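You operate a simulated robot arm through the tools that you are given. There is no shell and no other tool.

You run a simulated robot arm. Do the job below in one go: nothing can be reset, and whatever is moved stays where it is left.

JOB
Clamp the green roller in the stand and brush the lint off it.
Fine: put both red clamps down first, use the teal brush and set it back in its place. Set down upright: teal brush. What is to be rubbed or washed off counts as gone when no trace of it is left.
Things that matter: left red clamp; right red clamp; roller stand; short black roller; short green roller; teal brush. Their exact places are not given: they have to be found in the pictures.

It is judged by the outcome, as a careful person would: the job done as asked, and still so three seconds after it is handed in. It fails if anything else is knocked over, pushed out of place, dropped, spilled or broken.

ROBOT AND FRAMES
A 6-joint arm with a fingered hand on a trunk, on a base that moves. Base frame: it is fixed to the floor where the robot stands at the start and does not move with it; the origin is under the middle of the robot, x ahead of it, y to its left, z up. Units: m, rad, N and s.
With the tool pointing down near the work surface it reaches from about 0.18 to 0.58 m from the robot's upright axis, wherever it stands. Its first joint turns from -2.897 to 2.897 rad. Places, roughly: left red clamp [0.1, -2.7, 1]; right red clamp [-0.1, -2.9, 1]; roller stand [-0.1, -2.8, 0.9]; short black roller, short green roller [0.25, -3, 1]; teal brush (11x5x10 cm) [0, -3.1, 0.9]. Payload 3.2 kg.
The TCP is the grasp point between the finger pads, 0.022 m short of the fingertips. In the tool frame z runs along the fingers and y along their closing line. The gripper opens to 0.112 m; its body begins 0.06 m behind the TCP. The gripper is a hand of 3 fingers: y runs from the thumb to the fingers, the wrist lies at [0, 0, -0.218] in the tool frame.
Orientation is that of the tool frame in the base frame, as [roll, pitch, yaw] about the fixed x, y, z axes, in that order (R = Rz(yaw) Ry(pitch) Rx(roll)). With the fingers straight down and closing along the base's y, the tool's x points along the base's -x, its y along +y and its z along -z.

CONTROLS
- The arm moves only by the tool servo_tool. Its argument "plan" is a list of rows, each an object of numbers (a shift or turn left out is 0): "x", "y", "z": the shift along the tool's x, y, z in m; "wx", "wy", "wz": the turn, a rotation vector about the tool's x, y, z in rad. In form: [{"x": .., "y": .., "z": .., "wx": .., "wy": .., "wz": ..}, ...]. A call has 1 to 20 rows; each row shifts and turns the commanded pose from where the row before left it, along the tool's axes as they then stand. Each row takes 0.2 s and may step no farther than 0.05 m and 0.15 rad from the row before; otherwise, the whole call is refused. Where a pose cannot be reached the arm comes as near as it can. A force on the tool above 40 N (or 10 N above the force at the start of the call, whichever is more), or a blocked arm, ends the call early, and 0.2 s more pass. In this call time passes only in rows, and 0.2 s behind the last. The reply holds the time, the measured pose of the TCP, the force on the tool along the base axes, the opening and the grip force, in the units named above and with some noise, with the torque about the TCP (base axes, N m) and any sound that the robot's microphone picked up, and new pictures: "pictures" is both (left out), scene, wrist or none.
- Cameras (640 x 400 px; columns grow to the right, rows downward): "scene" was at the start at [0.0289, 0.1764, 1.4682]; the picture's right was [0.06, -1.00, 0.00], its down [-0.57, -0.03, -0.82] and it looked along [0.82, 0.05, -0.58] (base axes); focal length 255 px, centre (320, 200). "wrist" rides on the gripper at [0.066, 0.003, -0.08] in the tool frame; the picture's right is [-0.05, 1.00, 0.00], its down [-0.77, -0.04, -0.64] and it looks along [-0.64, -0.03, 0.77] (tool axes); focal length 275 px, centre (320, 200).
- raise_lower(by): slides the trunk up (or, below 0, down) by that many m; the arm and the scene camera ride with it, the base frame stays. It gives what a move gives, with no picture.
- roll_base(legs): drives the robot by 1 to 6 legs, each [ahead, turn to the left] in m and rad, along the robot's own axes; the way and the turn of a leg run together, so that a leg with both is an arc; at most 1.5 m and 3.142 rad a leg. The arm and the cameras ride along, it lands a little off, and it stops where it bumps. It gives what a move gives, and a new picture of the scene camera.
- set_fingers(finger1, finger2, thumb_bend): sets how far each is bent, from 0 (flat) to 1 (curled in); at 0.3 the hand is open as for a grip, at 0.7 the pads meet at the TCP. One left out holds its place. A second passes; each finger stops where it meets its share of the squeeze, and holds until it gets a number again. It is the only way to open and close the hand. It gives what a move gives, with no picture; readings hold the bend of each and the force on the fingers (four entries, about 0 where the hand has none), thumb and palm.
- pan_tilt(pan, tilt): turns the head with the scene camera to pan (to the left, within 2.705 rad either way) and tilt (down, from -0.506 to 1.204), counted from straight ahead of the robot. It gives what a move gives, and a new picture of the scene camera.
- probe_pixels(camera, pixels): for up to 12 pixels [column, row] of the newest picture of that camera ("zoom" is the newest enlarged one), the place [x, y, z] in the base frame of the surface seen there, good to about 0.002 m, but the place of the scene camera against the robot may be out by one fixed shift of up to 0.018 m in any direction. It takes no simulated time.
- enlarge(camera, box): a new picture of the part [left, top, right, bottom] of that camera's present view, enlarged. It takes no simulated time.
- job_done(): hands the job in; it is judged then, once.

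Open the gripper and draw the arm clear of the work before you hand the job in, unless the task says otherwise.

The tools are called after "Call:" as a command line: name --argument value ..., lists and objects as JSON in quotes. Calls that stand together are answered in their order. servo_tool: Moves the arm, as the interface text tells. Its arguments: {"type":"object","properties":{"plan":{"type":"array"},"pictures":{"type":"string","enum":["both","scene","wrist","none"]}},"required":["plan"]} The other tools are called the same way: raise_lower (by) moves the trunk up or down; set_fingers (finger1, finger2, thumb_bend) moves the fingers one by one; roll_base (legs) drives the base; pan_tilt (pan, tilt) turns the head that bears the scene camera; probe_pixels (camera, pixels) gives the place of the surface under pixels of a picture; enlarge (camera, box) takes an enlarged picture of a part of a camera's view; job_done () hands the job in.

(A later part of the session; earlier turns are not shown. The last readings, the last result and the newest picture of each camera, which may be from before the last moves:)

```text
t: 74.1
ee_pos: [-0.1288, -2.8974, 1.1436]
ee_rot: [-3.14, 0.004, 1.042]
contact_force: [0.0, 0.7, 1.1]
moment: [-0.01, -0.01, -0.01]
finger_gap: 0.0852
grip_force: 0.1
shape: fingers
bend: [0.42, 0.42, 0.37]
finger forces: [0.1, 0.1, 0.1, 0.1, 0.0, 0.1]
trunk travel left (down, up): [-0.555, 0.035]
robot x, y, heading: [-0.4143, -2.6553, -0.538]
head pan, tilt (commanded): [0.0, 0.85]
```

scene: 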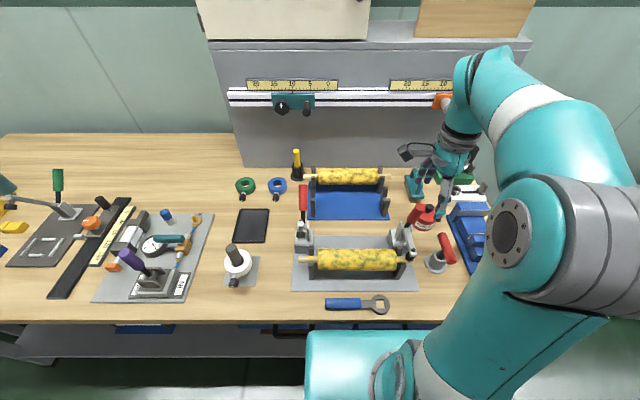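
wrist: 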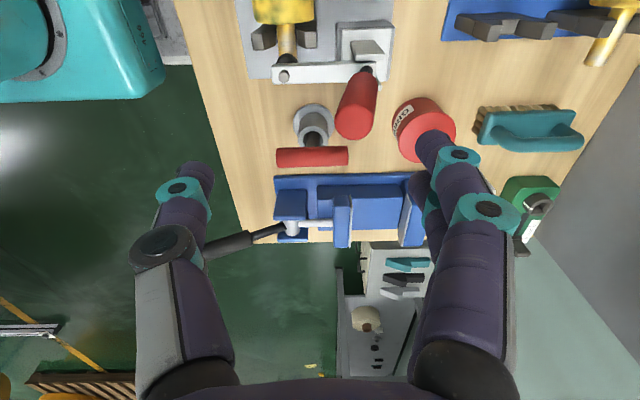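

The right clamp stays down. I carry the hand at z = 1.14 over to the left handle the same way.

Call:
servo_tool --plan '[{"x": 0.045, "y": 0.0192}, {"x": 0.045, "y": 0.0192}, {"x": 0.045, "y": 0.0192}, {"x": 0.045, "y": 0.0192}, {"x": 0.045, "y": 0.0192}, {"x": 0.0447, "y": 0.0195}]' --pictures "both"

```text
t: 75.5
ee_pos: [0.109, -2.7232, 1.1423]
ee_rot: [-3.141, 0.004, 1.042]
contact_force: [-0.5, -0.2, 0.7]
moment: [0.01, 0.01, 0.0]
finger_gap: 0.0855
grip_force: 0.0
shape: fingers
bend: [0.42, 0.42, 0.37]
finger forces: [0.0, 0.0, 0.1, 0.0, 0.0, 0.0]
trunk travel left (down, up): [-0.555, 0.035]
robot x, y, heading: [-0.4157, -2.6496, -0.544]
head pan, tilt (commanded): [0.0, 0.85]
```

scene: 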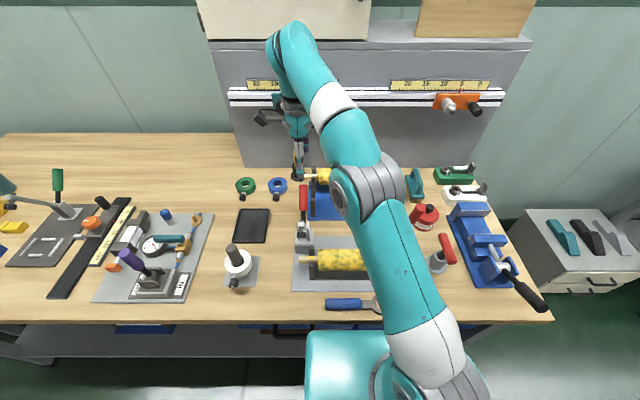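
wrist: 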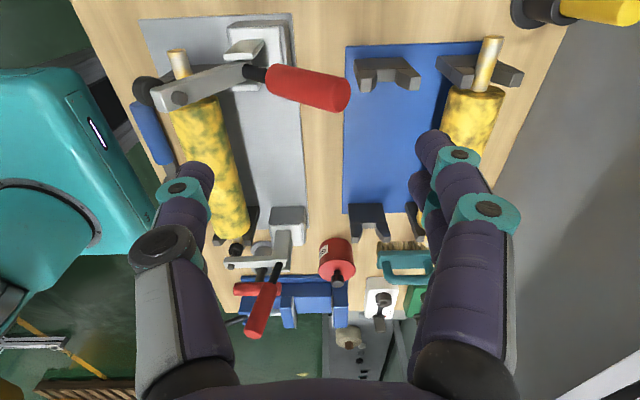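

The left handle shows at (310,88). I probe it, along with the black stand with the yellow stick at (530,12), which must not be touched.

Call:
probe_pixels --camera "wrist" --pixels '[[340, 92], [335, 85], [310, 85], [285, 80], [255, 72], [165, 97], [530, 12], [590, 10], [565, 10], [485, 60], [240, 47], [330, 105]]'

```text
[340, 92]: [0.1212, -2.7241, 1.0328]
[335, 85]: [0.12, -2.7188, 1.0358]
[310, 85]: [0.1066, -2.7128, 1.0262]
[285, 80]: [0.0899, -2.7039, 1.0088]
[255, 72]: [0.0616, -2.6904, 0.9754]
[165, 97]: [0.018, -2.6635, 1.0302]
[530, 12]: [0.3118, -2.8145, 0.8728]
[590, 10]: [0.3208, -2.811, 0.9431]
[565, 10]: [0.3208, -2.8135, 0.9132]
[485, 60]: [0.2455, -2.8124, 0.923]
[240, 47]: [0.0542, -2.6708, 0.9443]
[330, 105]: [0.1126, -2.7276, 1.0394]
```

The left handle is at v ≈ -2.247 with its end at u ≈ 1.553, so the hand is right above it, and the yellow stick is far behind at u = 1.76. I lower to z ≈ 1.034 to straddle the handle.

Call:
servo_tool --plan '[{"z": 0.03, "x": 0.002}, {"z": 0.03}, {"z": 0.025}, {"z": 0.023}]' --pictures "wrist"

```text
t: 76.5
ee_pos: [0.1082, -2.7188, 1.0344]
ee_rot: [3.14, 0.004, 1.042]
contact_force: [0.7, -0.7, 0.5]
moment: [0.01, 0.04, 0.01]
finger_gap: 0.0853
grip_force: 0.0
shape: fingers
bend: [0.42, 0.42, 0.37]
finger forces: [0.0, 0.0, 0.0, 0.1, 0.0, 0.1]
trunk travel left (down, up): [-0.555, 0.035]
robot x, y, heading: [-0.4167, -2.6524, -0.542]
head pan, tilt (commanded): [0.0, 0.85]
```

wrist: 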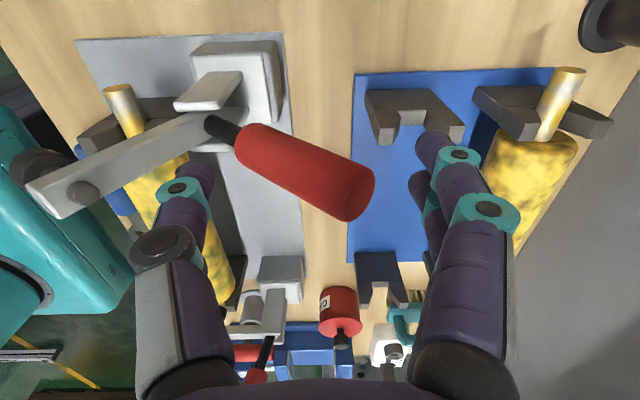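

The left handle (end at 355,200) is between thumb and fingers, and no force shows. I pull it toward me along its arc.

Call:
servo_tool --plan '[{"y": -0.012}, {"y": -0.012}, {"y": -0.01, "z": -0.003}, {"y": -0.01, "z": -0.004}, {"y": -0.01, "z": -0.005}, {"y": -0.01, "z": -0.005}, {"y": -0.01, "z": -0.004}]' --pictures "wrist"

```text
t: 78.1
ee_pos: [0.0455, -2.6841, 1.0572]
ee_rot: [3.138, 0.003, 1.04]
contact_force: [9.4, -3.5, 20.7]
moment: [-0.59, -1.04, 0.06]
finger_gap: 0.0996
grip_force: 8.6
shape: fingers
bend: [0.36, 0.34, 0.37]
finger forces: [9.7, 8.1, 0.1, 0.0, 0.0, 0.0]
trunk travel left (down, up): [-0.555, 0.035]
robot x, y, heading: [-0.4151, -2.6547, -0.546]
head pan, tilt (commanded): [0.0, 0.85]
```

wrist: 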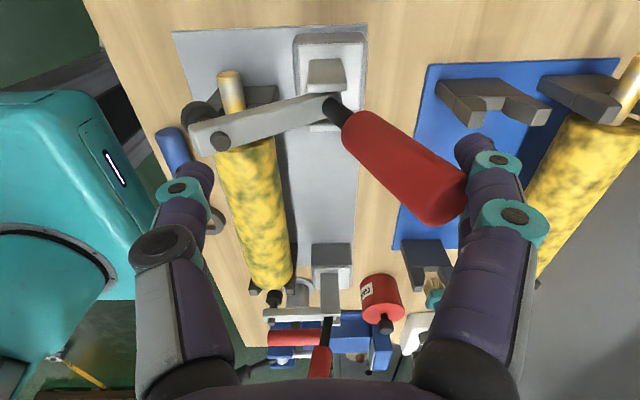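

The left lever is turning, with about 23 N on the hand. I keep following the arc.

Call:
servo_tool --plan '[{"y": -0.008, "z": -0.006}, {"y": -0.01, "z": -0.004}, {"y": -0.01, "z": -0.004}, {"y": -0.01, "z": -0.002}, {"y": -0.01, "z": -0.002}, {"y": -0.008}]' --pictures "wrist"

```text
t: 79.5
ee_pos: [-0.002, -2.6564, 1.0744]
ee_rot: [-3.141, 0.005, 1.041]
contact_force: [4.7, -2.7, -1.5]
moment: [-0.01, -0.05, 0.04]
finger_gap: 0.0906
grip_force: 3.2
shape: fingers
bend: [0.38, 0.37, 0.37]
finger forces: [2.8, 3.2, 0.0, 0.0, 0.1, 0.0]
trunk travel left (down, up): [-0.555, 0.035]
robot x, y, heading: [-0.4141, -2.65, -0.542]
head pan, tilt (commanded): [0.0, 0.85]
```

wrist: 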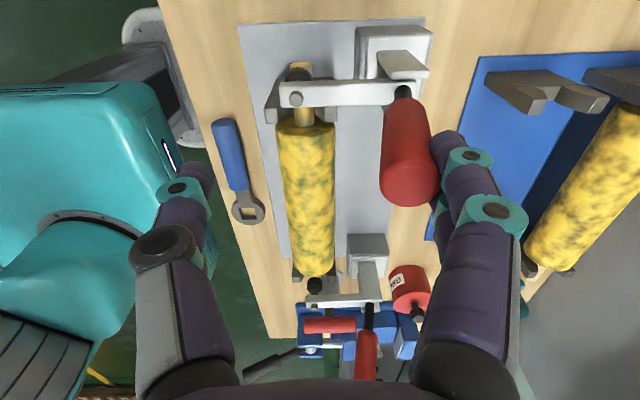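

Both bars now lie across the axle ends, at (345,95) and (340,300). I press the left handle 8 mm more to be sure it is home, then back off and rise.

Call:
servo_tool --plan '[{"y": -0.008}, {"y": 0.015}, {"y": 0.015}, {"z": -0.025}, {"z": -0.03}, {"z": -0.02}]' --pictures "both"

Call:
enlarge --camera "scene" --box '[280, 190, 440, 290]'

```text
t: 80.9
ee_pos: [0.0155, -2.6666, 1.1501]
ee_rot: [3.14, 0.0, 1.044]
contact_force: [-0.4, -0.7, -0.8]
moment: [-0.01, 0.02, -0.01]
finger_gap: 0.0856
grip_force: 0.1
shape: fingers
bend: [0.42, 0.42, 0.37]
finger forces: [0.0, 0.1, 0.0, 0.1, 0.0, 0.0]
trunk travel left (down, up): [-0.555, 0.035]
robot x, y, heading: [-0.4173, -2.6551, -0.543]
head pan, tilt (commanded): [0.0, 0.85]
```

scene: 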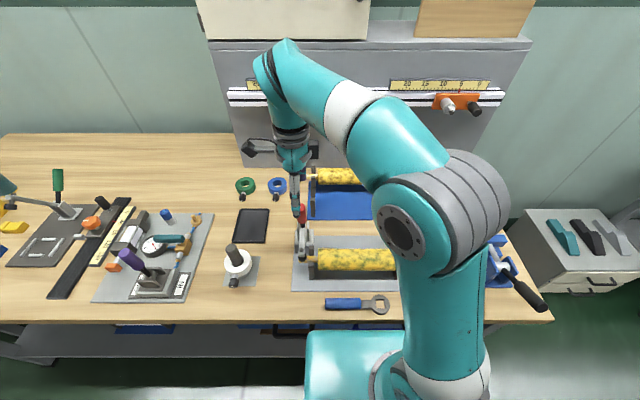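
wrist: 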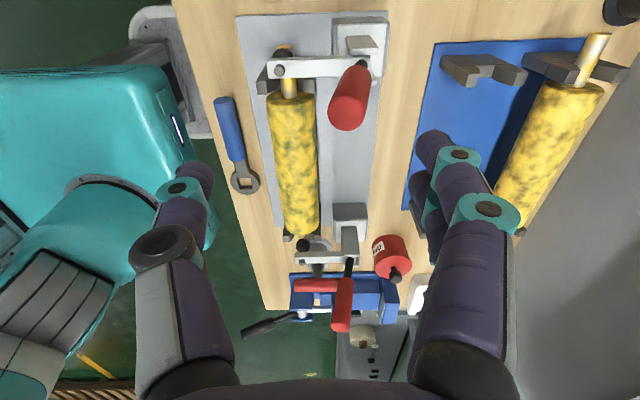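

```text
4.00 times, centred on (360, 240) of scene
```

zoom: 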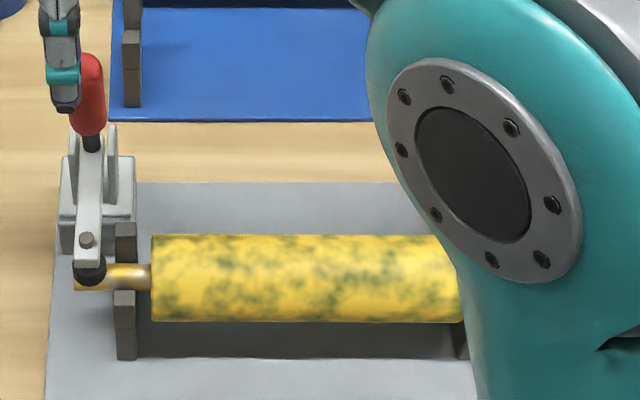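

Both red clamps are down on the axle. Next is the brush: I turn the hand back so it closes sideways and carry it at z ≈ 1.15 toward the brush at the right rear.

Call:
servo_tool --plan '[{"wz": -0.142}, {"wz": -0.142}, {"wz": -0.142}, {"wz": -0.142}, {"wz": -0.142}, {"wz": -0.142}, {"wz": -0.142}, {"wz": -0.142}, {"wz": -0.142}, {"wz": -0.142}, {"wz": -0.142}, {"y": -0.045, "x": -0.01}, {"y": -0.045, "x": -0.01}, {"y": -0.045, "x": -0.01}, {"y": -0.045, "x": -0.01}, {"y": -0.045, "x": -0.01}, {"y": -0.045, "x": -0.01}, {"y": -0.045, "x": -0.01}, {"y": -0.045, "x": -0.01}]' --pictures "both"

```text
t: 84.9
ee_pos: [-0.1013, -3.0184, 1.149]
ee_rot: [-3.14, -0.002, 2.605]
contact_force: [0.1, -0.1, 0.7]
moment: [0.0, 0.02, -0.01]
finger_gap: 0.0853
grip_force: 0.1
shape: fingers
bend: [0.42, 0.42, 0.37]
finger forces: [0.0, 0.1, 0.0, 0.1, 0.0, 0.1]
trunk travel left (down, up): [-0.555, 0.035]
robot x, y, heading: [-0.4157, -2.6527, -0.542]
head pan, tilt (commanded): [0.0, 0.85]
```

scene: 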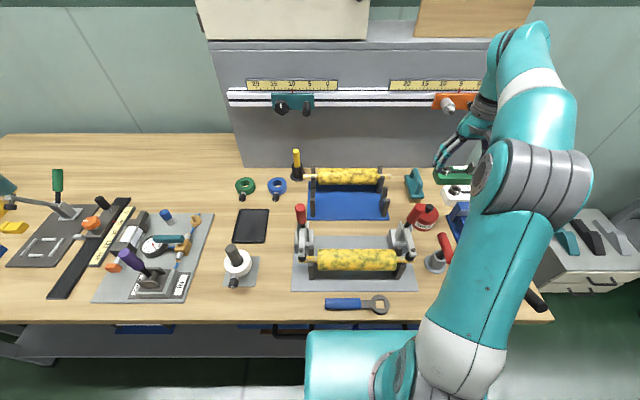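
wrist: 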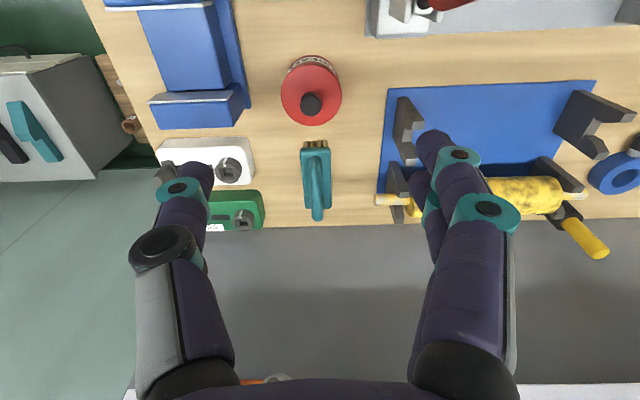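

The brush shows at (316,180), lined up under the hand with its long side pointing away. I enlarge and probe it.

Call:
enlarge --camera "wrist" --box '[260, 120, 380, 240]'

Call:
probe_pixels --camera "zoom" --pixels '[[300, 130], [300, 160], [300, 200], [300, 240], [300, 265], [300, 290], [300, 320], [265, 190], [350, 190], [300, 110], [275, 260], [330, 260]]'

Call:
enlarge --camera "scene" --box '[390, 155, 450, 215]'

```text
3.33 times, centred on (320, 180) of wrist
```

zoom: 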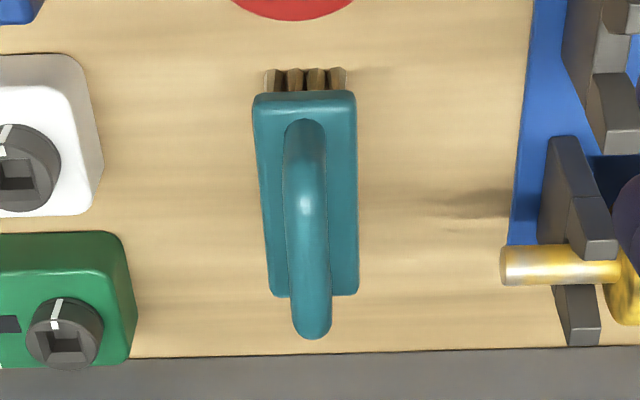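

```text
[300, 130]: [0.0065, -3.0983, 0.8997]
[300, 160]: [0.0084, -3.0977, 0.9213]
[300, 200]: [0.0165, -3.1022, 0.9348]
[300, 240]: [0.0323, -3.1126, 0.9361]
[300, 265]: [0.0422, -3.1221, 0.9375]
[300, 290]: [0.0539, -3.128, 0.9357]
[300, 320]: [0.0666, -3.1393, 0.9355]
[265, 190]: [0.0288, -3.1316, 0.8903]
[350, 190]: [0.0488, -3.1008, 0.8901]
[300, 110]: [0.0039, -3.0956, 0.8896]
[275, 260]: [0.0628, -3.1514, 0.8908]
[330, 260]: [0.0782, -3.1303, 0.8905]
```

```text
6.67 times, centred on (420, 185) of scene
```

zoom: 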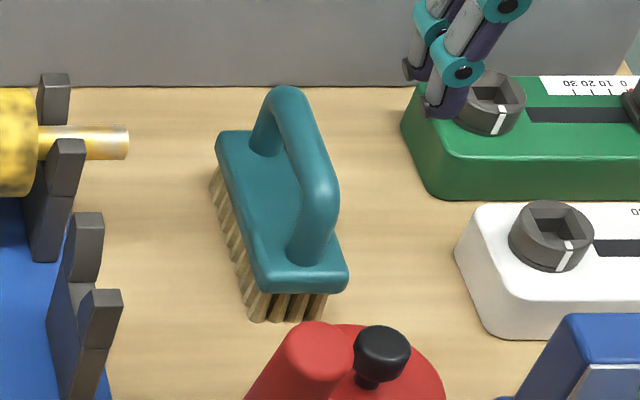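

The brush handle bar is at z ≈ 0.936, running from u = 1.66 to 1.73 at v ≈ -2.62, and its block top is at 0.89; it lies at the edge of my reach, so the tool must lean. I check the heights of the grease can in front of it and of the other neighbours.

Call:
probe_pixels --camera "wrist" --pixels '[[312, 100], [310, 108], [300, 80], [310, 60], [230, 170], [245, 215], [320, 200], [317, 150], [330, 300], [312, 145], [240, 205], [395, 200]]'

```text
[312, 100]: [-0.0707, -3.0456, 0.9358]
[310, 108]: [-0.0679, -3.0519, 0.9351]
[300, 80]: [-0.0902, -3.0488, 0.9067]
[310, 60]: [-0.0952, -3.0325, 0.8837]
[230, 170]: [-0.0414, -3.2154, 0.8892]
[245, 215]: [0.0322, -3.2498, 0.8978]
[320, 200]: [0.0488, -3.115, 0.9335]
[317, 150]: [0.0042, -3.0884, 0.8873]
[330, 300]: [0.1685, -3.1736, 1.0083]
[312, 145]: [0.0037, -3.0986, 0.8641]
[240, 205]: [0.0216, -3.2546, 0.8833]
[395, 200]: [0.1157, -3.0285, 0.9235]
```

The can's knob tops out at z = 0.936 near u = 1.558, so the hand's camera clears it with a lean of about 27°. I line up with the brush's axis, lean the tool forward 0.48 rad, and see how that goes.

Call:
servo_tool --plan '[{"wz": 0.085}, {"wy": -0.12}, {"wy": -0.12}, {"wy": -0.12}, {"wy": -0.12}]' --pictures "both"

```text
t: 86.1
ee_pos: [-0.101, -3.0158, 1.1502]
ee_rot: [-3.141, 0.483, 2.522]
contact_force: [-0.2, 0.1, -0.7]
moment: [-0.03, -0.01, -0.01]
finger_gap: 0.0851
grip_force: 0.1
shape: fingers
bend: [0.42, 0.42, 0.37]
finger forces: [0.0, 0.0, 0.0, 0.0, 0.0, 0.0]
trunk travel left (down, up): [-0.555, 0.035]
robot x, y, heading: [-0.4189, -2.6519, -0.544]
head pan, tilt (commanded): [0.0, 0.85]
```

scene: 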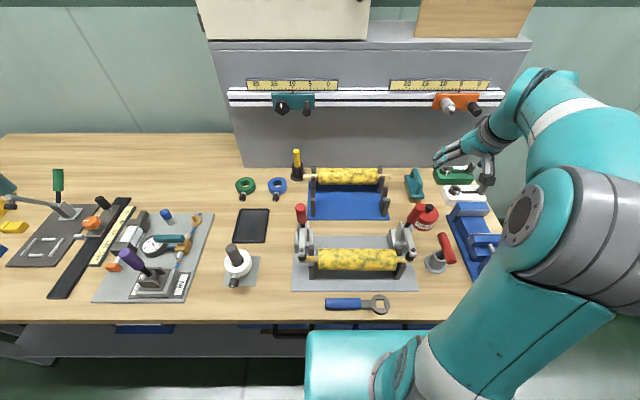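
wrist: 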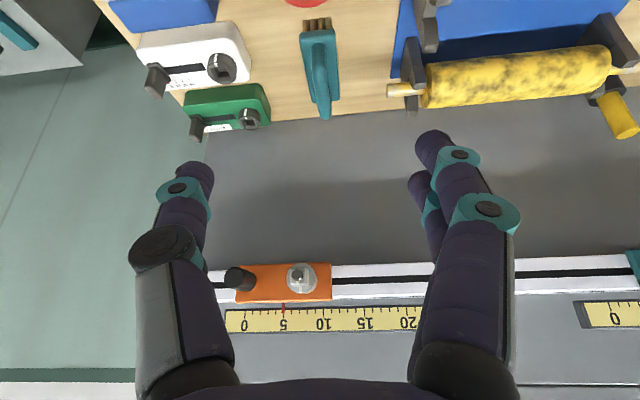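

The lean worked as commanded. The rail with the orange slider on the back panel shows at (290,280), so I check how far it stands out before moving forward.

Call:
probe_pixels --camera "wrist" --pixels '[[290, 285], [240, 280], [300, 275], [400, 275], [320, 200], [320, 60], [322, 45], [322, 100], [310, 70], [336, 70], [330, 180], [318, 25]]'

```text
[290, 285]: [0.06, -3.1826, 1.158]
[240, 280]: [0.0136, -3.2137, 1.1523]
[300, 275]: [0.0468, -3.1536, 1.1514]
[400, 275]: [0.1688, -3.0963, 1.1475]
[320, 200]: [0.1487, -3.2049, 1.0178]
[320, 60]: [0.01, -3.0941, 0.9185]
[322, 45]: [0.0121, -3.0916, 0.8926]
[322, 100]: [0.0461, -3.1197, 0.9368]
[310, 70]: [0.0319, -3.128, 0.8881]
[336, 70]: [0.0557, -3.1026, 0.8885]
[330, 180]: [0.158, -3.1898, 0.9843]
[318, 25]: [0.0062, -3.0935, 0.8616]
```

The slider knobs end at u ≈ 1.715, z ≥ 1.13, so the leaned hand stays clear below and in front of them. I move forward 0.178 m and down 0.16 m to just above the brush handle.

Call:
servo_tool --plan '[{"x": -0.0139, "z": 0.0374}, {"x": -0.0139, "z": 0.0374}, {"x": -0.0139, "z": 0.0374}, {"x": -0.0139, "z": 0.0374}, {"x": -0.0139, "z": 0.0374}, {"x": -0.0139, "z": 0.0374}]' --pictures "both"

```text
t: 87.5
ee_pos: [0.046, -3.1203, 0.9903]
ee_rot: [-3.137, 0.482, 2.524]
contact_force: [0.4, -0.4, -0.3]
moment: [-0.03, 0.01, 0.0]
finger_gap: 0.0854
grip_force: 0.1
shape: fingers
bend: [0.42, 0.42, 0.37]
finger forces: [0.1, 0.1, 0.0, 0.1, 0.1, 0.1]
trunk travel left (down, up): [-0.555, 0.035]
robot x, y, heading: [-0.4142, -2.6549, -0.54]
head pan, tilt (commanded): [0.0, 0.85]
```

scene: 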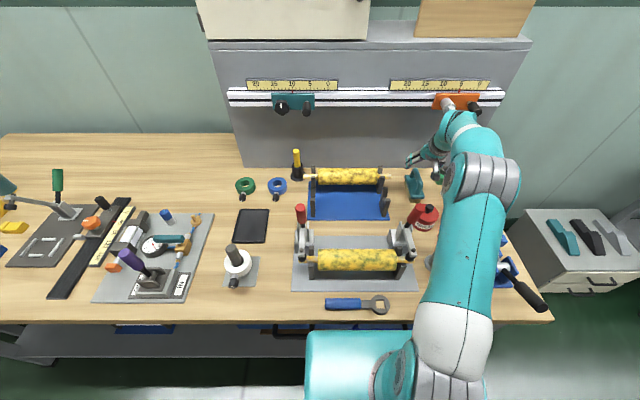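
wrist: 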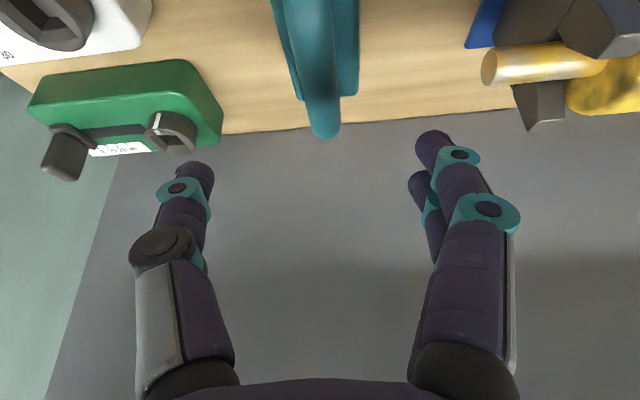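

The hand is above the brush, with the handle in line at column 318. I lower 0.06 m so the fingers straddle the handle bar.

Call:
servo_tool --plan '[{"x": 0.0093, "z": 0.0177}, {"x": 0.0093, "z": 0.0177}, {"x": 0.0093, "z": 0.0177}]' --pictures "both"

Call:
enlarge --camera "scene" --box '[385, 140, 475, 215]'

```text
t: 88.3
ee_pos: [0.0445, -3.1197, 0.9299]
ee_rot: [-3.138, 0.482, 2.523]
contact_force: [0.0, 0.0, 0.3]
moment: [-0.01, 0.02, 0.0]
finger_gap: 0.0851
grip_force: 0.1
shape: fingers
bend: [0.42, 0.42, 0.37]
finger forces: [0.0, 0.0, 0.1, 0.0, 0.0, 0.0]
trunk travel left (down, up): [-0.555, 0.035]
robot x, y, heading: [-0.4192, -2.6506, -0.547]
head pan, tilt (commanded): [0.0, 0.85]
```

scene: 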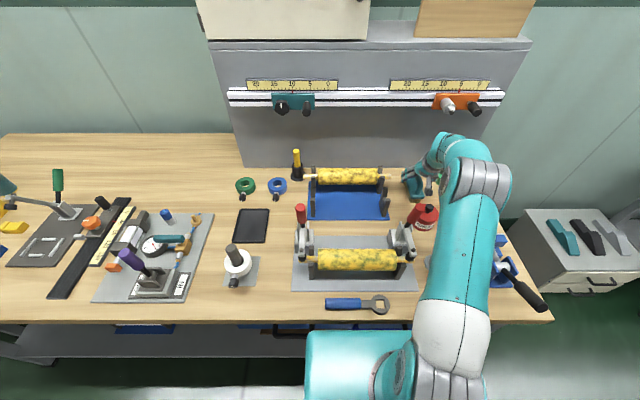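
wrist: 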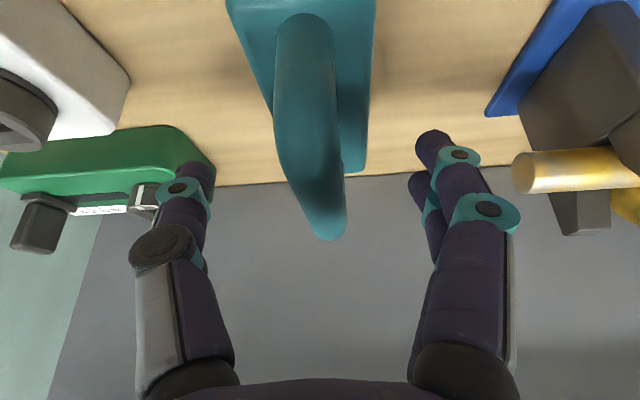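

```text
5.33 times, centred on (430, 178) of scene
```

zoom: 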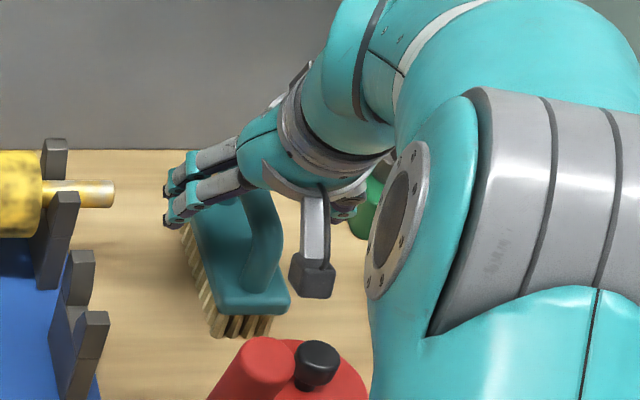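

The fingers straddle the handle (at column 315 between tips at 200 and 430). I close the hand on it in stages.

Call:
set_fingers --finger1 0.6 --finger2 0.6 --thumb_bend 0.58

Call:
set_fingers --finger1 0.68 --finger2 0.68 --thumb_bend 0.68

```text
t: 89.3
ee_pos: [0.044, -3.1206, 0.9302]
ee_rot: [-3.138, 0.482, 2.521]
contact_force: [0.1, -0.1, 0.9]
moment: [0.01, 0.0, 0.01]
finger_gap: 0.032
grip_force: 0.0
shape: fingers
bend: [0.6, 0.6, 0.57]
finger forces: [0.0, 0.0, 0.0, 0.0, 0.0, 0.0]
trunk travel left (down, up): [-0.555, 0.035]
robot x, y, heading: [-0.4159, -2.6525, -0.546]
head pan, tilt (commanded): [0.0, 0.85]
```

```text
t: 90.3
ee_pos: [0.0438, -3.12, 0.9307]
ee_rot: [-3.139, 0.481, 2.523]
contact_force: [0.0, 1.1, -0.7]
moment: [-0.02, -0.01, 0.05]
finger_gap: 0.0085
grip_force: 0.8
shape: fingers
bend: [0.68, 0.67, 0.67]
finger forces: [0.1, 1.0, 0.0, 0.1, 1.1, 0.0]
trunk travel left (down, up): [-0.555, 0.035]
robot x, y, heading: [-0.4157, -2.6529, -0.542]
head pan, tilt (commanded): [0.0, 0.85]
```

The gap is now 0.0085 with only about 1 N on finger 2 and the thumb. I look at how the fingers sit on the handle before squeezing more.

Call:
servo_tool --plan '[{"x": 0.0}]' --pictures "both"

Call:
enlarge --camera "scene" --box '[385, 140, 475, 215]'

```text
t: 90.7
ee_pos: [0.0442, -3.1211, 0.93]
ee_rot: [-3.139, 0.481, 2.523]
contact_force: [0.3, 0.4, -0.6]
moment: [0.03, -0.02, -0.02]
finger_gap: 0.0083
grip_force: 0.9
shape: fingers
bend: [0.68, 0.67, 0.67]
finger forces: [0.1, 1.0, 0.0, 0.0, 1.0, 0.0]
trunk travel left (down, up): [-0.555, 0.035]
robot x, y, heading: [-0.4138, -2.6493, -0.543]
head pan, tilt (commanded): [0.0, 0.85]
```

scene: 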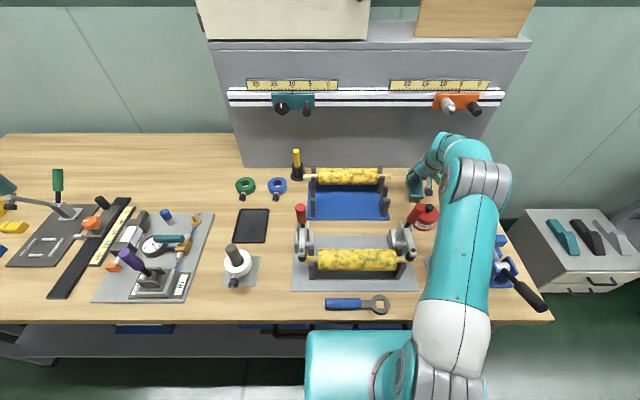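
wrist: 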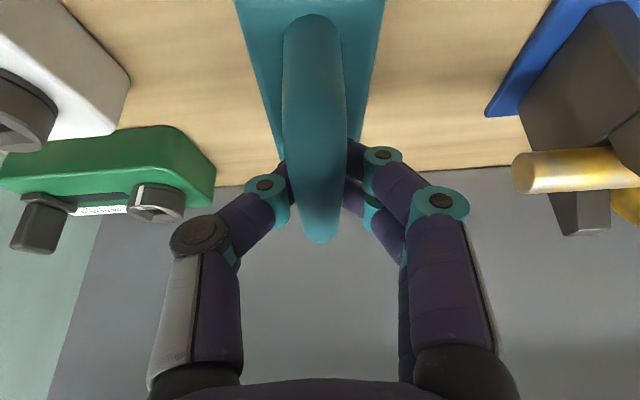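

```text
5.33 times, centred on (430, 178) of scene
```

zoom: 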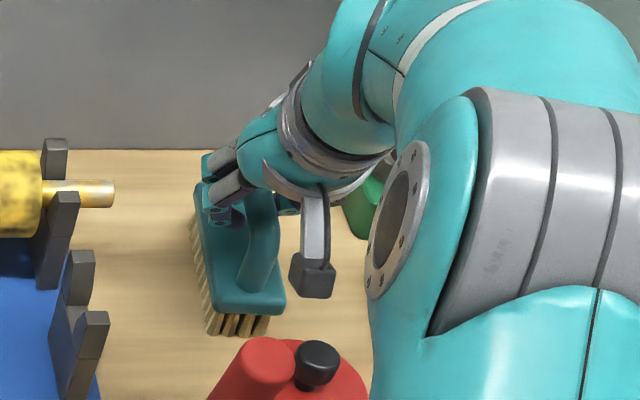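

The fingers are wrapping around the handle bar and the brush turned very slightly. I squeeze further for a firm hold.

Call:
set_fingers --finger1 0.8 --finger2 0.8 --thumb_bend 0.8

Call:
enlarge --camera "scene" --box '[385, 140, 475, 215]'

Call:
enlarge --camera "wrist" --box '[180, 0, 460, 260]'

```text
t: 91.7
ee_pos: [0.0442, -3.1207, 0.9293]
ee_rot: [-3.137, 0.48, 2.522]
contact_force: [-0.4, 0.1, -2.1]
moment: [0.02, -0.01, 0.01]
finger_gap: 0.0002
grip_force: 0.2
shape: fingers
bend: [0.78, 0.77, 0.75]
finger forces: [0.2, 0.1, 0.1, 0.0, 0.6, 0.1]
trunk travel left (down, up): [-0.555, 0.035]
robot x, y, heading: [-0.4183, -2.6494, -0.545]
head pan, tilt (commanded): [0.0, 0.85]
```

```text
5.33 times, centred on (430, 178) of scene
```

zoom: 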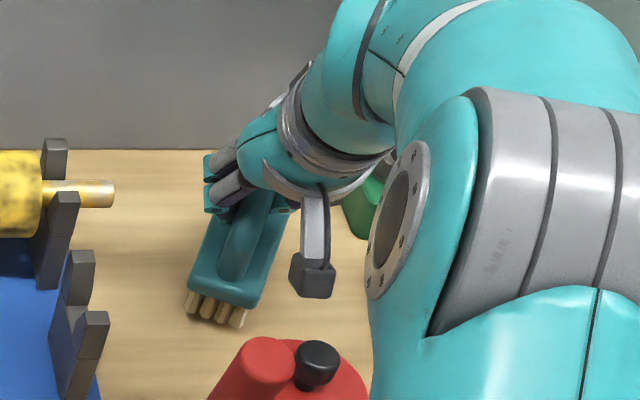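

```text
1.54 times, centred on (320, 130) of wrist
```

zoom: 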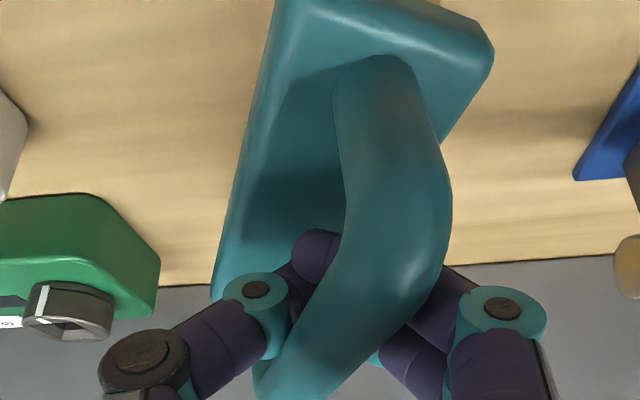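

The fingertips slid together beneath the handle bar and twisted the brush a little instead of pinching it. I open gently so it settles back upright on the bench, and look again.

Call:
set_fingers --finger1 0.68 --finger2 0.68 --thumb_bend 0.68

Call:
enlarge --camera "scene" --box '[385, 140, 475, 215]'

Call:
set_fingers --finger1 0.55 --finger2 0.55 --thumb_bend 0.55

Call:
enlarge --camera "scene" --box '[385, 140, 475, 215]'

Call:
enlarge --camera "wrist" --box '[160, 0, 480, 260]'

```text
t: 92.7
ee_pos: [0.0439, -3.1209, 0.9297]
ee_rot: [-3.138, 0.48, 2.521]
contact_force: [-0.7, -0.8, 0.4]
moment: [-0.03, 0.01, -0.02]
finger_gap: 0.0072
grip_force: 0.3
shape: fingers
bend: [0.68, 0.67, 0.68]
finger forces: [0.0, 0.6, 0.1, 0.0, 0.9, 0.0]
trunk travel left (down, up): [-0.555, 0.035]
robot x, y, heading: [-0.4139, -2.6556, -0.545]
head pan, tilt (commanded): [0.0, 0.85]
```

```text
5.33 times, centred on (430, 178) of scene
```

zoom: 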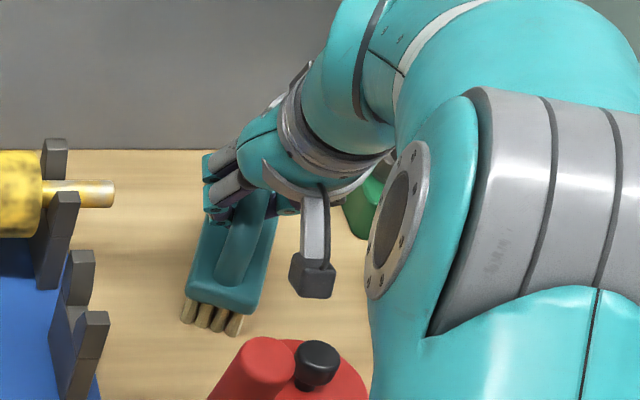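

```text
t: 93.7
ee_pos: [0.0449, -3.1208, 0.9306]
ee_rot: [-3.136, 0.483, 2.522]
contact_force: [0.0, 0.7, 0.2]
moment: [-0.01, 0.01, 0.01]
finger_gap: 0.0402
grip_force: 0.1
shape: fingers
bend: [0.55, 0.55, 0.55]
finger forces: [0.1, 0.0, 0.1, 0.1, 0.1, 0.0]
trunk travel left (down, up): [-0.555, 0.035]
robot x, y, heading: [-0.4162, -2.6558, -0.543]
head pan, tilt (commanded): [0.0, 0.85]
```

```text
5.33 times, centred on (430, 178) of scene
```

zoom: 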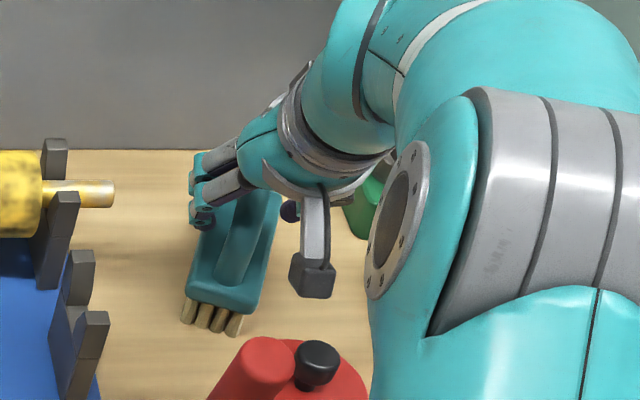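

```text
1.54 times, centred on (320, 130) of wrist
```

zoom: 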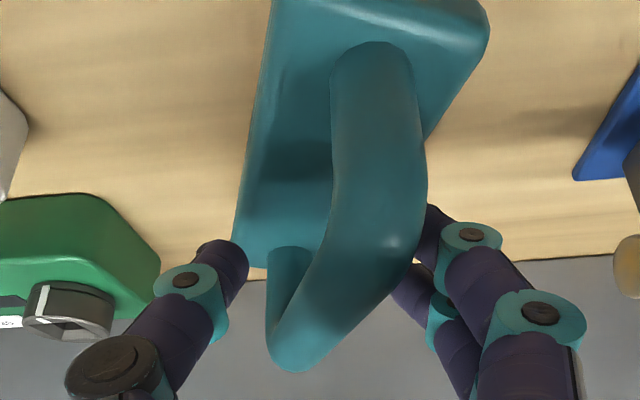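

The brush stands upright again, just turned somewhat. I open wider and rise straight up to measure its new pose.

Call:
set_fingers --finger1 0.42 --finger2 0.42 --thumb_bend 0.42

Call:
servo_tool --plan '[{"x": -0.0093, "z": -0.0177}, {"x": -0.0093, "z": -0.0177}, {"x": -0.0093, "z": -0.0177}, {"x": 0.014, "z": -0.037}, {"x": 0.014, "z": -0.037}, {"x": 0.014, "z": -0.037}]' --pictures "both"

```text
t: 94.7
ee_pos: [0.0438, -3.1207, 0.9302]
ee_rot: [-3.139, 0.482, 2.523]
contact_force: [0.0, 0.2, -0.2]
moment: [-0.01, 0.0, 0.02]
finger_gap: 0.0778
grip_force: 0.0
shape: fingers
bend: [0.42, 0.42, 0.42]
finger forces: [0.0, 0.0, 0.0, 0.0, 0.1, 0.0]
trunk travel left (down, up): [-0.555, 0.035]
robot x, y, heading: [-0.4188, -2.651, -0.54]
head pan, tilt (commanded): [0.0, 0.85]
```

```text
t: 96.1
ee_pos: [-0.0279, -3.0679, 1.0691]
ee_rot: [-3.138, 0.482, 2.523]
contact_force: [-0.5, -0.2, 0.3]
moment: [0.0, 0.0, 0.0]
finger_gap: 0.0776
grip_force: 0.1
shape: fingers
bend: [0.42, 0.42, 0.42]
finger forces: [0.1, 0.1, 0.0, 0.1, 0.0, 0.1]
trunk travel left (down, up): [-0.555, 0.035]
robot x, y, heading: [-0.4143, -2.6515, -0.543]
head pan, tilt (commanded): [0.0, 0.85]
```

scene: 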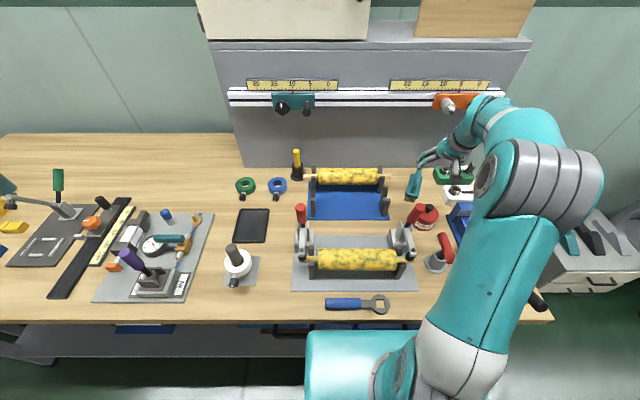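
wrist: 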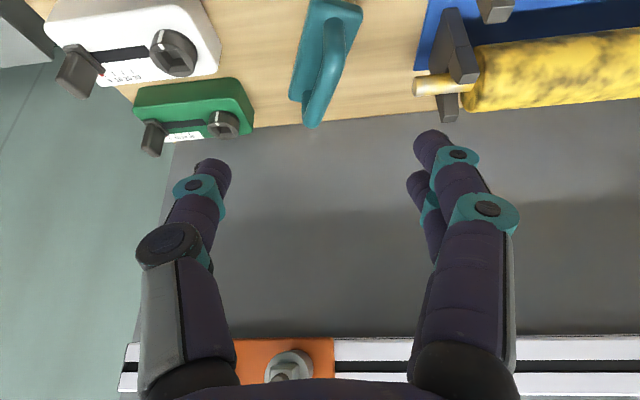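

The brush stands at (325,65) in the wrist view, turned a bit. I probe its handle bar and block corners for the new pose.

Call:
enlarge --camera "wrist" --box '[260, 0, 400, 140]'

Call:
probe_pixels --camera "zoom" --pixels '[[340, 90], [335, 130], [325, 170], [310, 220], [290, 280], [270, 330], [225, 20], [400, 20], [165, 260], [280, 200], [350, 150], [250, 120]]'

```text
2.86 times, centred on (330, 70) of wrist
```

zoom: 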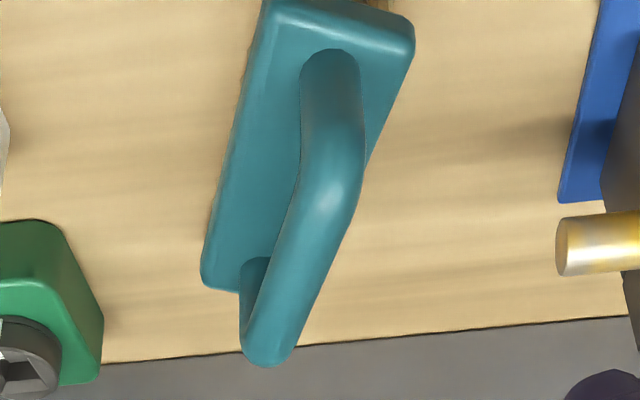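

```text
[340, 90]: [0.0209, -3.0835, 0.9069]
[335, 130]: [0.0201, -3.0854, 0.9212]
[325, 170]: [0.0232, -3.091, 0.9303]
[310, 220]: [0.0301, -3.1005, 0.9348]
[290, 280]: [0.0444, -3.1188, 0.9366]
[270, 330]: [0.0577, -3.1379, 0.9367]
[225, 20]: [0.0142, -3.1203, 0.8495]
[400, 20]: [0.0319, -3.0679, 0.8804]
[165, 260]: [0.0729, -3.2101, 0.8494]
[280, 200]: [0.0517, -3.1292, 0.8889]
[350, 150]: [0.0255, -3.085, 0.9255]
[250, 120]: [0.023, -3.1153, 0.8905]
```

The brush is upright, its centre at about (0.0444, -3.1188), nearly where it was, now heading -0.937. The round bar is a poor pinch, so I will grip the 5 cm wide block by its sides. I lessen the lean to 0.35 rad, turn to the brush's heading and move above it.

Call:
servo_tool --plan '[{"wy": 0.133}, {"wx": 0.0363, "wz": 0.0996}, {"wx": 0.0363, "wz": 0.0996}, {"wx": 0.0363, "wz": 0.0996}]' --pictures "none"

```text
t: 97.1
ee_pos: [-0.0276, -3.0696, 1.0683]
ee_rot: [-3.137, 0.349, 2.2]
contact_force: [0.0, 0.0, 0.3]
moment: [-0.02, 0.02, -0.01]
finger_gap: 0.0773
grip_force: 0.1
shape: fingers
bend: [0.42, 0.42, 0.42]
finger forces: [0.1, 0.0, 0.0, 0.0, 0.1, 0.0]
trunk travel left (down, up): [-0.555, 0.035]
robot x, y, heading: [-0.4164, -2.6571, -0.542]
head pan, tilt (commanded): [0.0, 0.85]
```

Orientation is as wanted (yaw 2.20, pitch 0.349). I move to about 0.115 m above the block, over the brush.

Call:
servo_tool --plan '[{"x": -0.0132, "y": 0.0097, "z": 0.029}, {"x": -0.0132, "y": 0.0097, "z": 0.029}, {"x": -0.0132, "y": 0.0098, "z": 0.029}]' --pictures "both"

Call:
enlarge --camera "scene" --box '[385, 140, 475, 215]'

```text
t: 97.9
ee_pos: [0.0363, -3.1069, 0.9987]
ee_rot: [-3.137, 0.35, 2.203]
contact_force: [0.1, -0.3, 0.0]
moment: [-0.01, -0.03, 0.0]
finger_gap: 0.0777
grip_force: 0.0
shape: fingers
bend: [0.42, 0.42, 0.42]
finger forces: [0.0, 0.0, 0.0, 0.0, 0.0, 0.0]
trunk travel left (down, up): [-0.555, 0.035]
robot x, y, heading: [-0.4139, -2.652, -0.545]
head pan, tilt (commanded): [0.0, 0.85]
```

scene: 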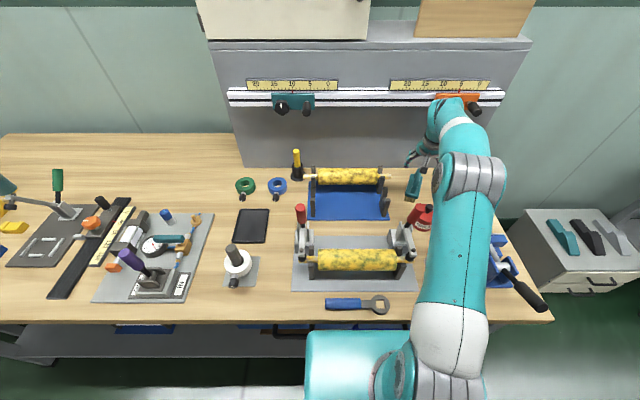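
wrist: 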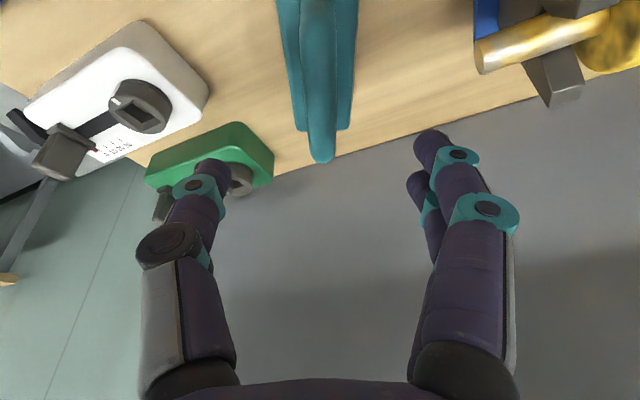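

```text
5.33 times, centred on (430, 178) of scene
```

zoom: 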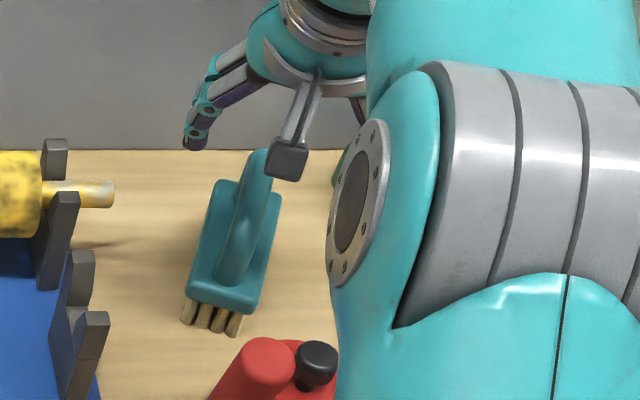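

The brush is centred at column 320 and parallel to the tool. I lower 0.085 m first and check clearances.

Call:
servo_tool --plan '[{"x": 0.0097, "z": 0.0266}, {"x": 0.0097, "z": 0.0266}, {"x": 0.0097, "z": 0.0266}]' --pictures "both"

Call:
enlarge --camera "scene" --box '[385, 140, 475, 215]'

```text
t: 98.7
ee_pos: [0.0339, -3.1062, 0.9158]
ee_rot: [-3.14, 0.348, 2.203]
contact_force: [0.3, -0.3, 0.3]
moment: [0.02, -0.03, -0.02]
finger_gap: 0.0776
grip_force: 0.0
shape: fingers
bend: [0.42, 0.42, 0.42]
finger forces: [0.1, 0.0, 0.0, 0.0, 0.1, 0.0]
trunk travel left (down, up): [-0.555, 0.035]
robot x, y, heading: [-0.4159, -2.6571, -0.543]
head pan, tilt (commanded): [0.0, 0.85]
```

scene: 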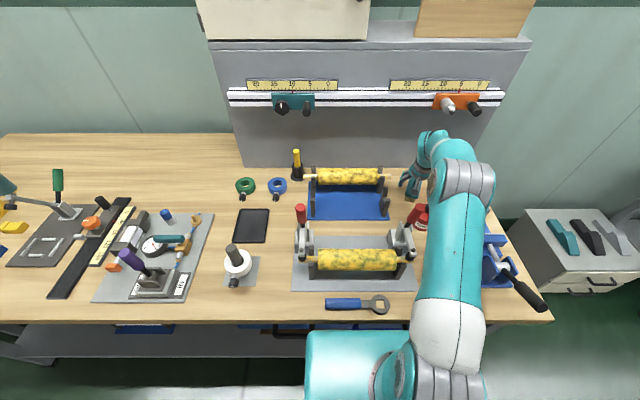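
wrist: 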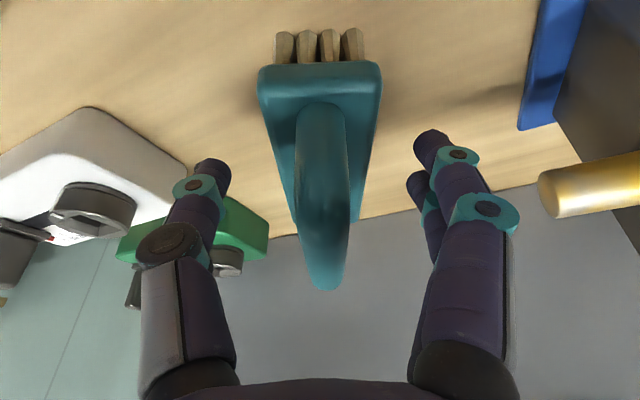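

```text
5.33 times, centred on (430, 178) of scene
```

zoom: 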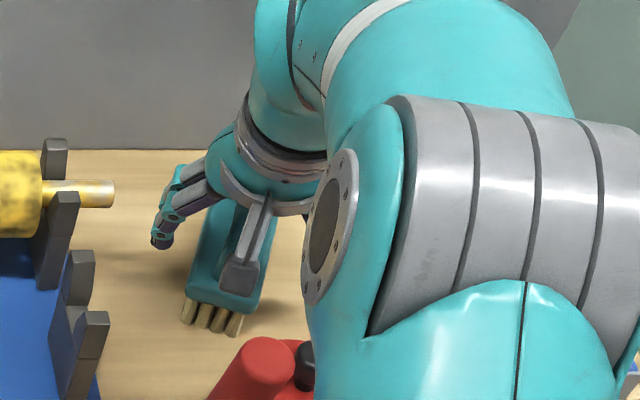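

Clearance is good all round. I probe the block's front face to find its bottom edge, so the fingertips bear on the block and not on the bristles.

Call:
enlarge --camera "wrist" --box '[250, 20, 390, 120]'

Call:
probe_pixels --camera "zoom" --pixels '[[320, 140], [320, 160], [320, 180], [320, 195], [320, 205], [320, 220], [320, 240], [400, 190], [400, 210], [400, 230], [250, 100], [60, 230]]'

```text
4.00 times, centred on (320, 70) of wrist
```

zoom: 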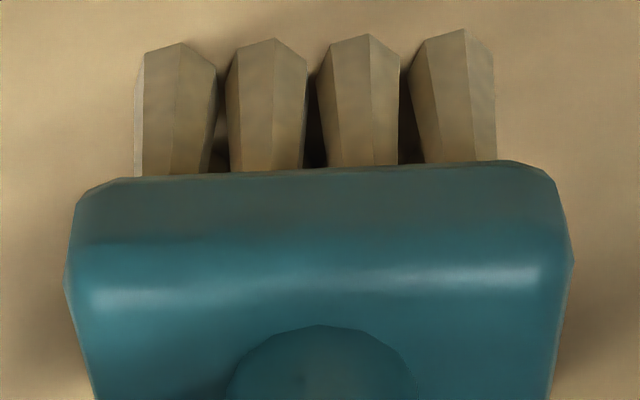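

```text
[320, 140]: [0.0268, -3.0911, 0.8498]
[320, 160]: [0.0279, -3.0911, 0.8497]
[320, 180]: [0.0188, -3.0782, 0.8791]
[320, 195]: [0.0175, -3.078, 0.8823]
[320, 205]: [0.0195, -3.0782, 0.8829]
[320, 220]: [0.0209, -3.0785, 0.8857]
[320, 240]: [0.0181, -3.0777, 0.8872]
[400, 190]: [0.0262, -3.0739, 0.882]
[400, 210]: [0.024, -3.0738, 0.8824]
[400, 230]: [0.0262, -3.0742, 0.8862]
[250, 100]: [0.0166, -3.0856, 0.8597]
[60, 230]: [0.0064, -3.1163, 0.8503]
```

The block spans z = 0.877 to 0.8895 and the bench top is at 0.850. I lower 0.03 m, to z = 0.886, so both fingers and thumb bear on the block's sides.

Call:
servo_tool --plan '[{"x": 0.0051, "z": 0.0141}, {"x": 0.0051, "z": 0.0141}]' --pictures "both"

Call:
enlarge --camera "scene" --box '[385, 140, 475, 215]'

```text
t: 99.3
ee_pos: [0.0359, -3.1053, 0.8853]
ee_rot: [-3.137, 0.349, 2.204]
contact_force: [-0.3, -0.1, -0.5]
moment: [-0.01, -0.01, -0.04]
finger_gap: 0.0772
grip_force: 0.2
shape: fingers
bend: [0.42, 0.42, 0.42]
finger forces: [0.0, 0.0, 0.0, 0.0, 0.1, 0.0]
trunk travel left (down, up): [-0.555, 0.035]
robot x, y, heading: [-0.4119, -2.6535, -0.542]
head pan, tilt (commanded): [0.0, 0.85]
```

scene: 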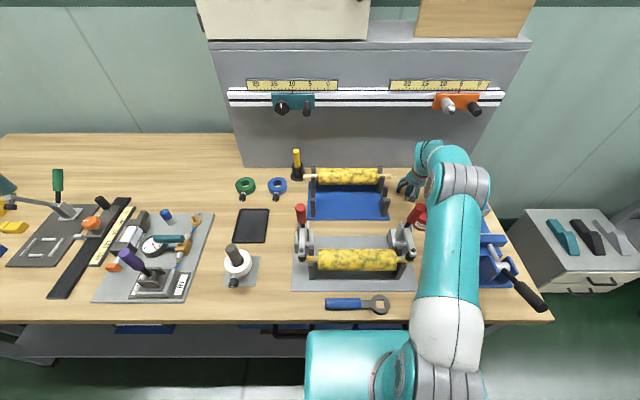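
wrist: 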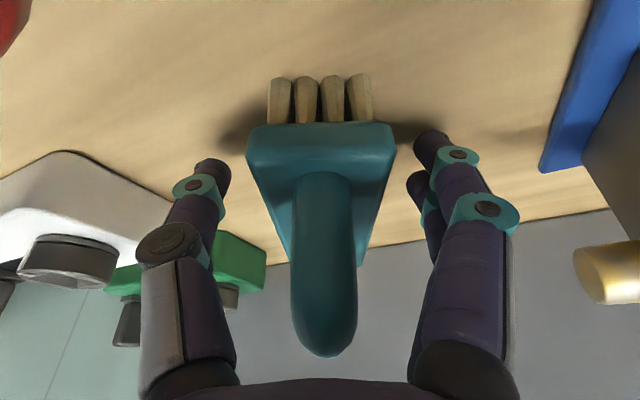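

```text
5.33 times, centred on (430, 178) of scene
```

zoom: 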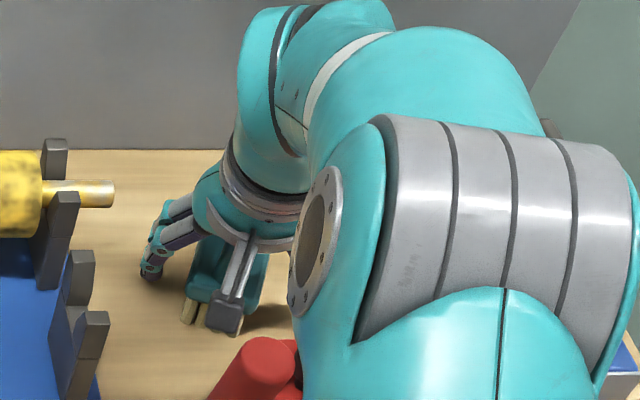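

The block lies centred between thumb and fingers (columns 250-390) and nothing touches. I close in stages, watching the forces.

Call:
set_fingers --finger1 0.52 --finger2 0.52 --thumb_bend 0.52

Call:
set_fingers --finger1 0.6 --finger2 0.6 --thumb_bend 0.6

Call:
enlarge --camera "wrist" --box '[140, 40, 500, 400]'

```text
t: 100.3
ee_pos: [0.0361, -3.1066, 0.8849]
ee_rot: [-3.139, 0.35, 2.202]
contact_force: [0.3, 0.1, -0.6]
moment: [-0.02, 0.01, 0.01]
finger_gap: 0.0498
grip_force: 0.1
shape: fingers
bend: [0.52, 0.52, 0.52]
finger forces: [0.1, 0.0, 0.0, 0.0, 0.0, 0.0]
trunk travel left (down, up): [-0.555, 0.035]
robot x, y, heading: [-0.4137, -2.6552, -0.54]
head pan, tilt (commanded): [0.0, 0.85]
```

```text
t: 101.3
ee_pos: [0.0355, -3.1059, 0.8865]
ee_rot: [-3.139, 0.349, 2.201]
contact_force: [0.4, 0.3, 0.2]
moment: [-0.01, 0.0, -0.01]
finger_gap: 0.0371
grip_force: 4.3
shape: fingers
bend: [0.57, 0.56, 0.58]
finger forces: [1.9, 2.5, 0.0, 0.1, 4.2, 0.0]
trunk travel left (down, up): [-0.555, 0.035]
robot x, y, heading: [-0.4173, -2.6532, -0.542]
head pan, tilt (commanded): [0.0, 0.85]
```

```text
1.11 times, centred on (320, 220) of wrist
```

zoom: 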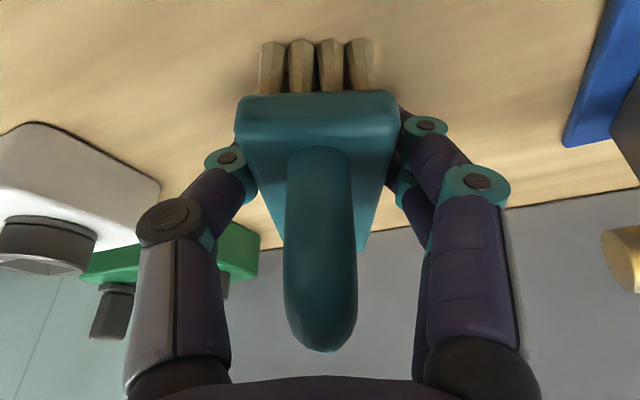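

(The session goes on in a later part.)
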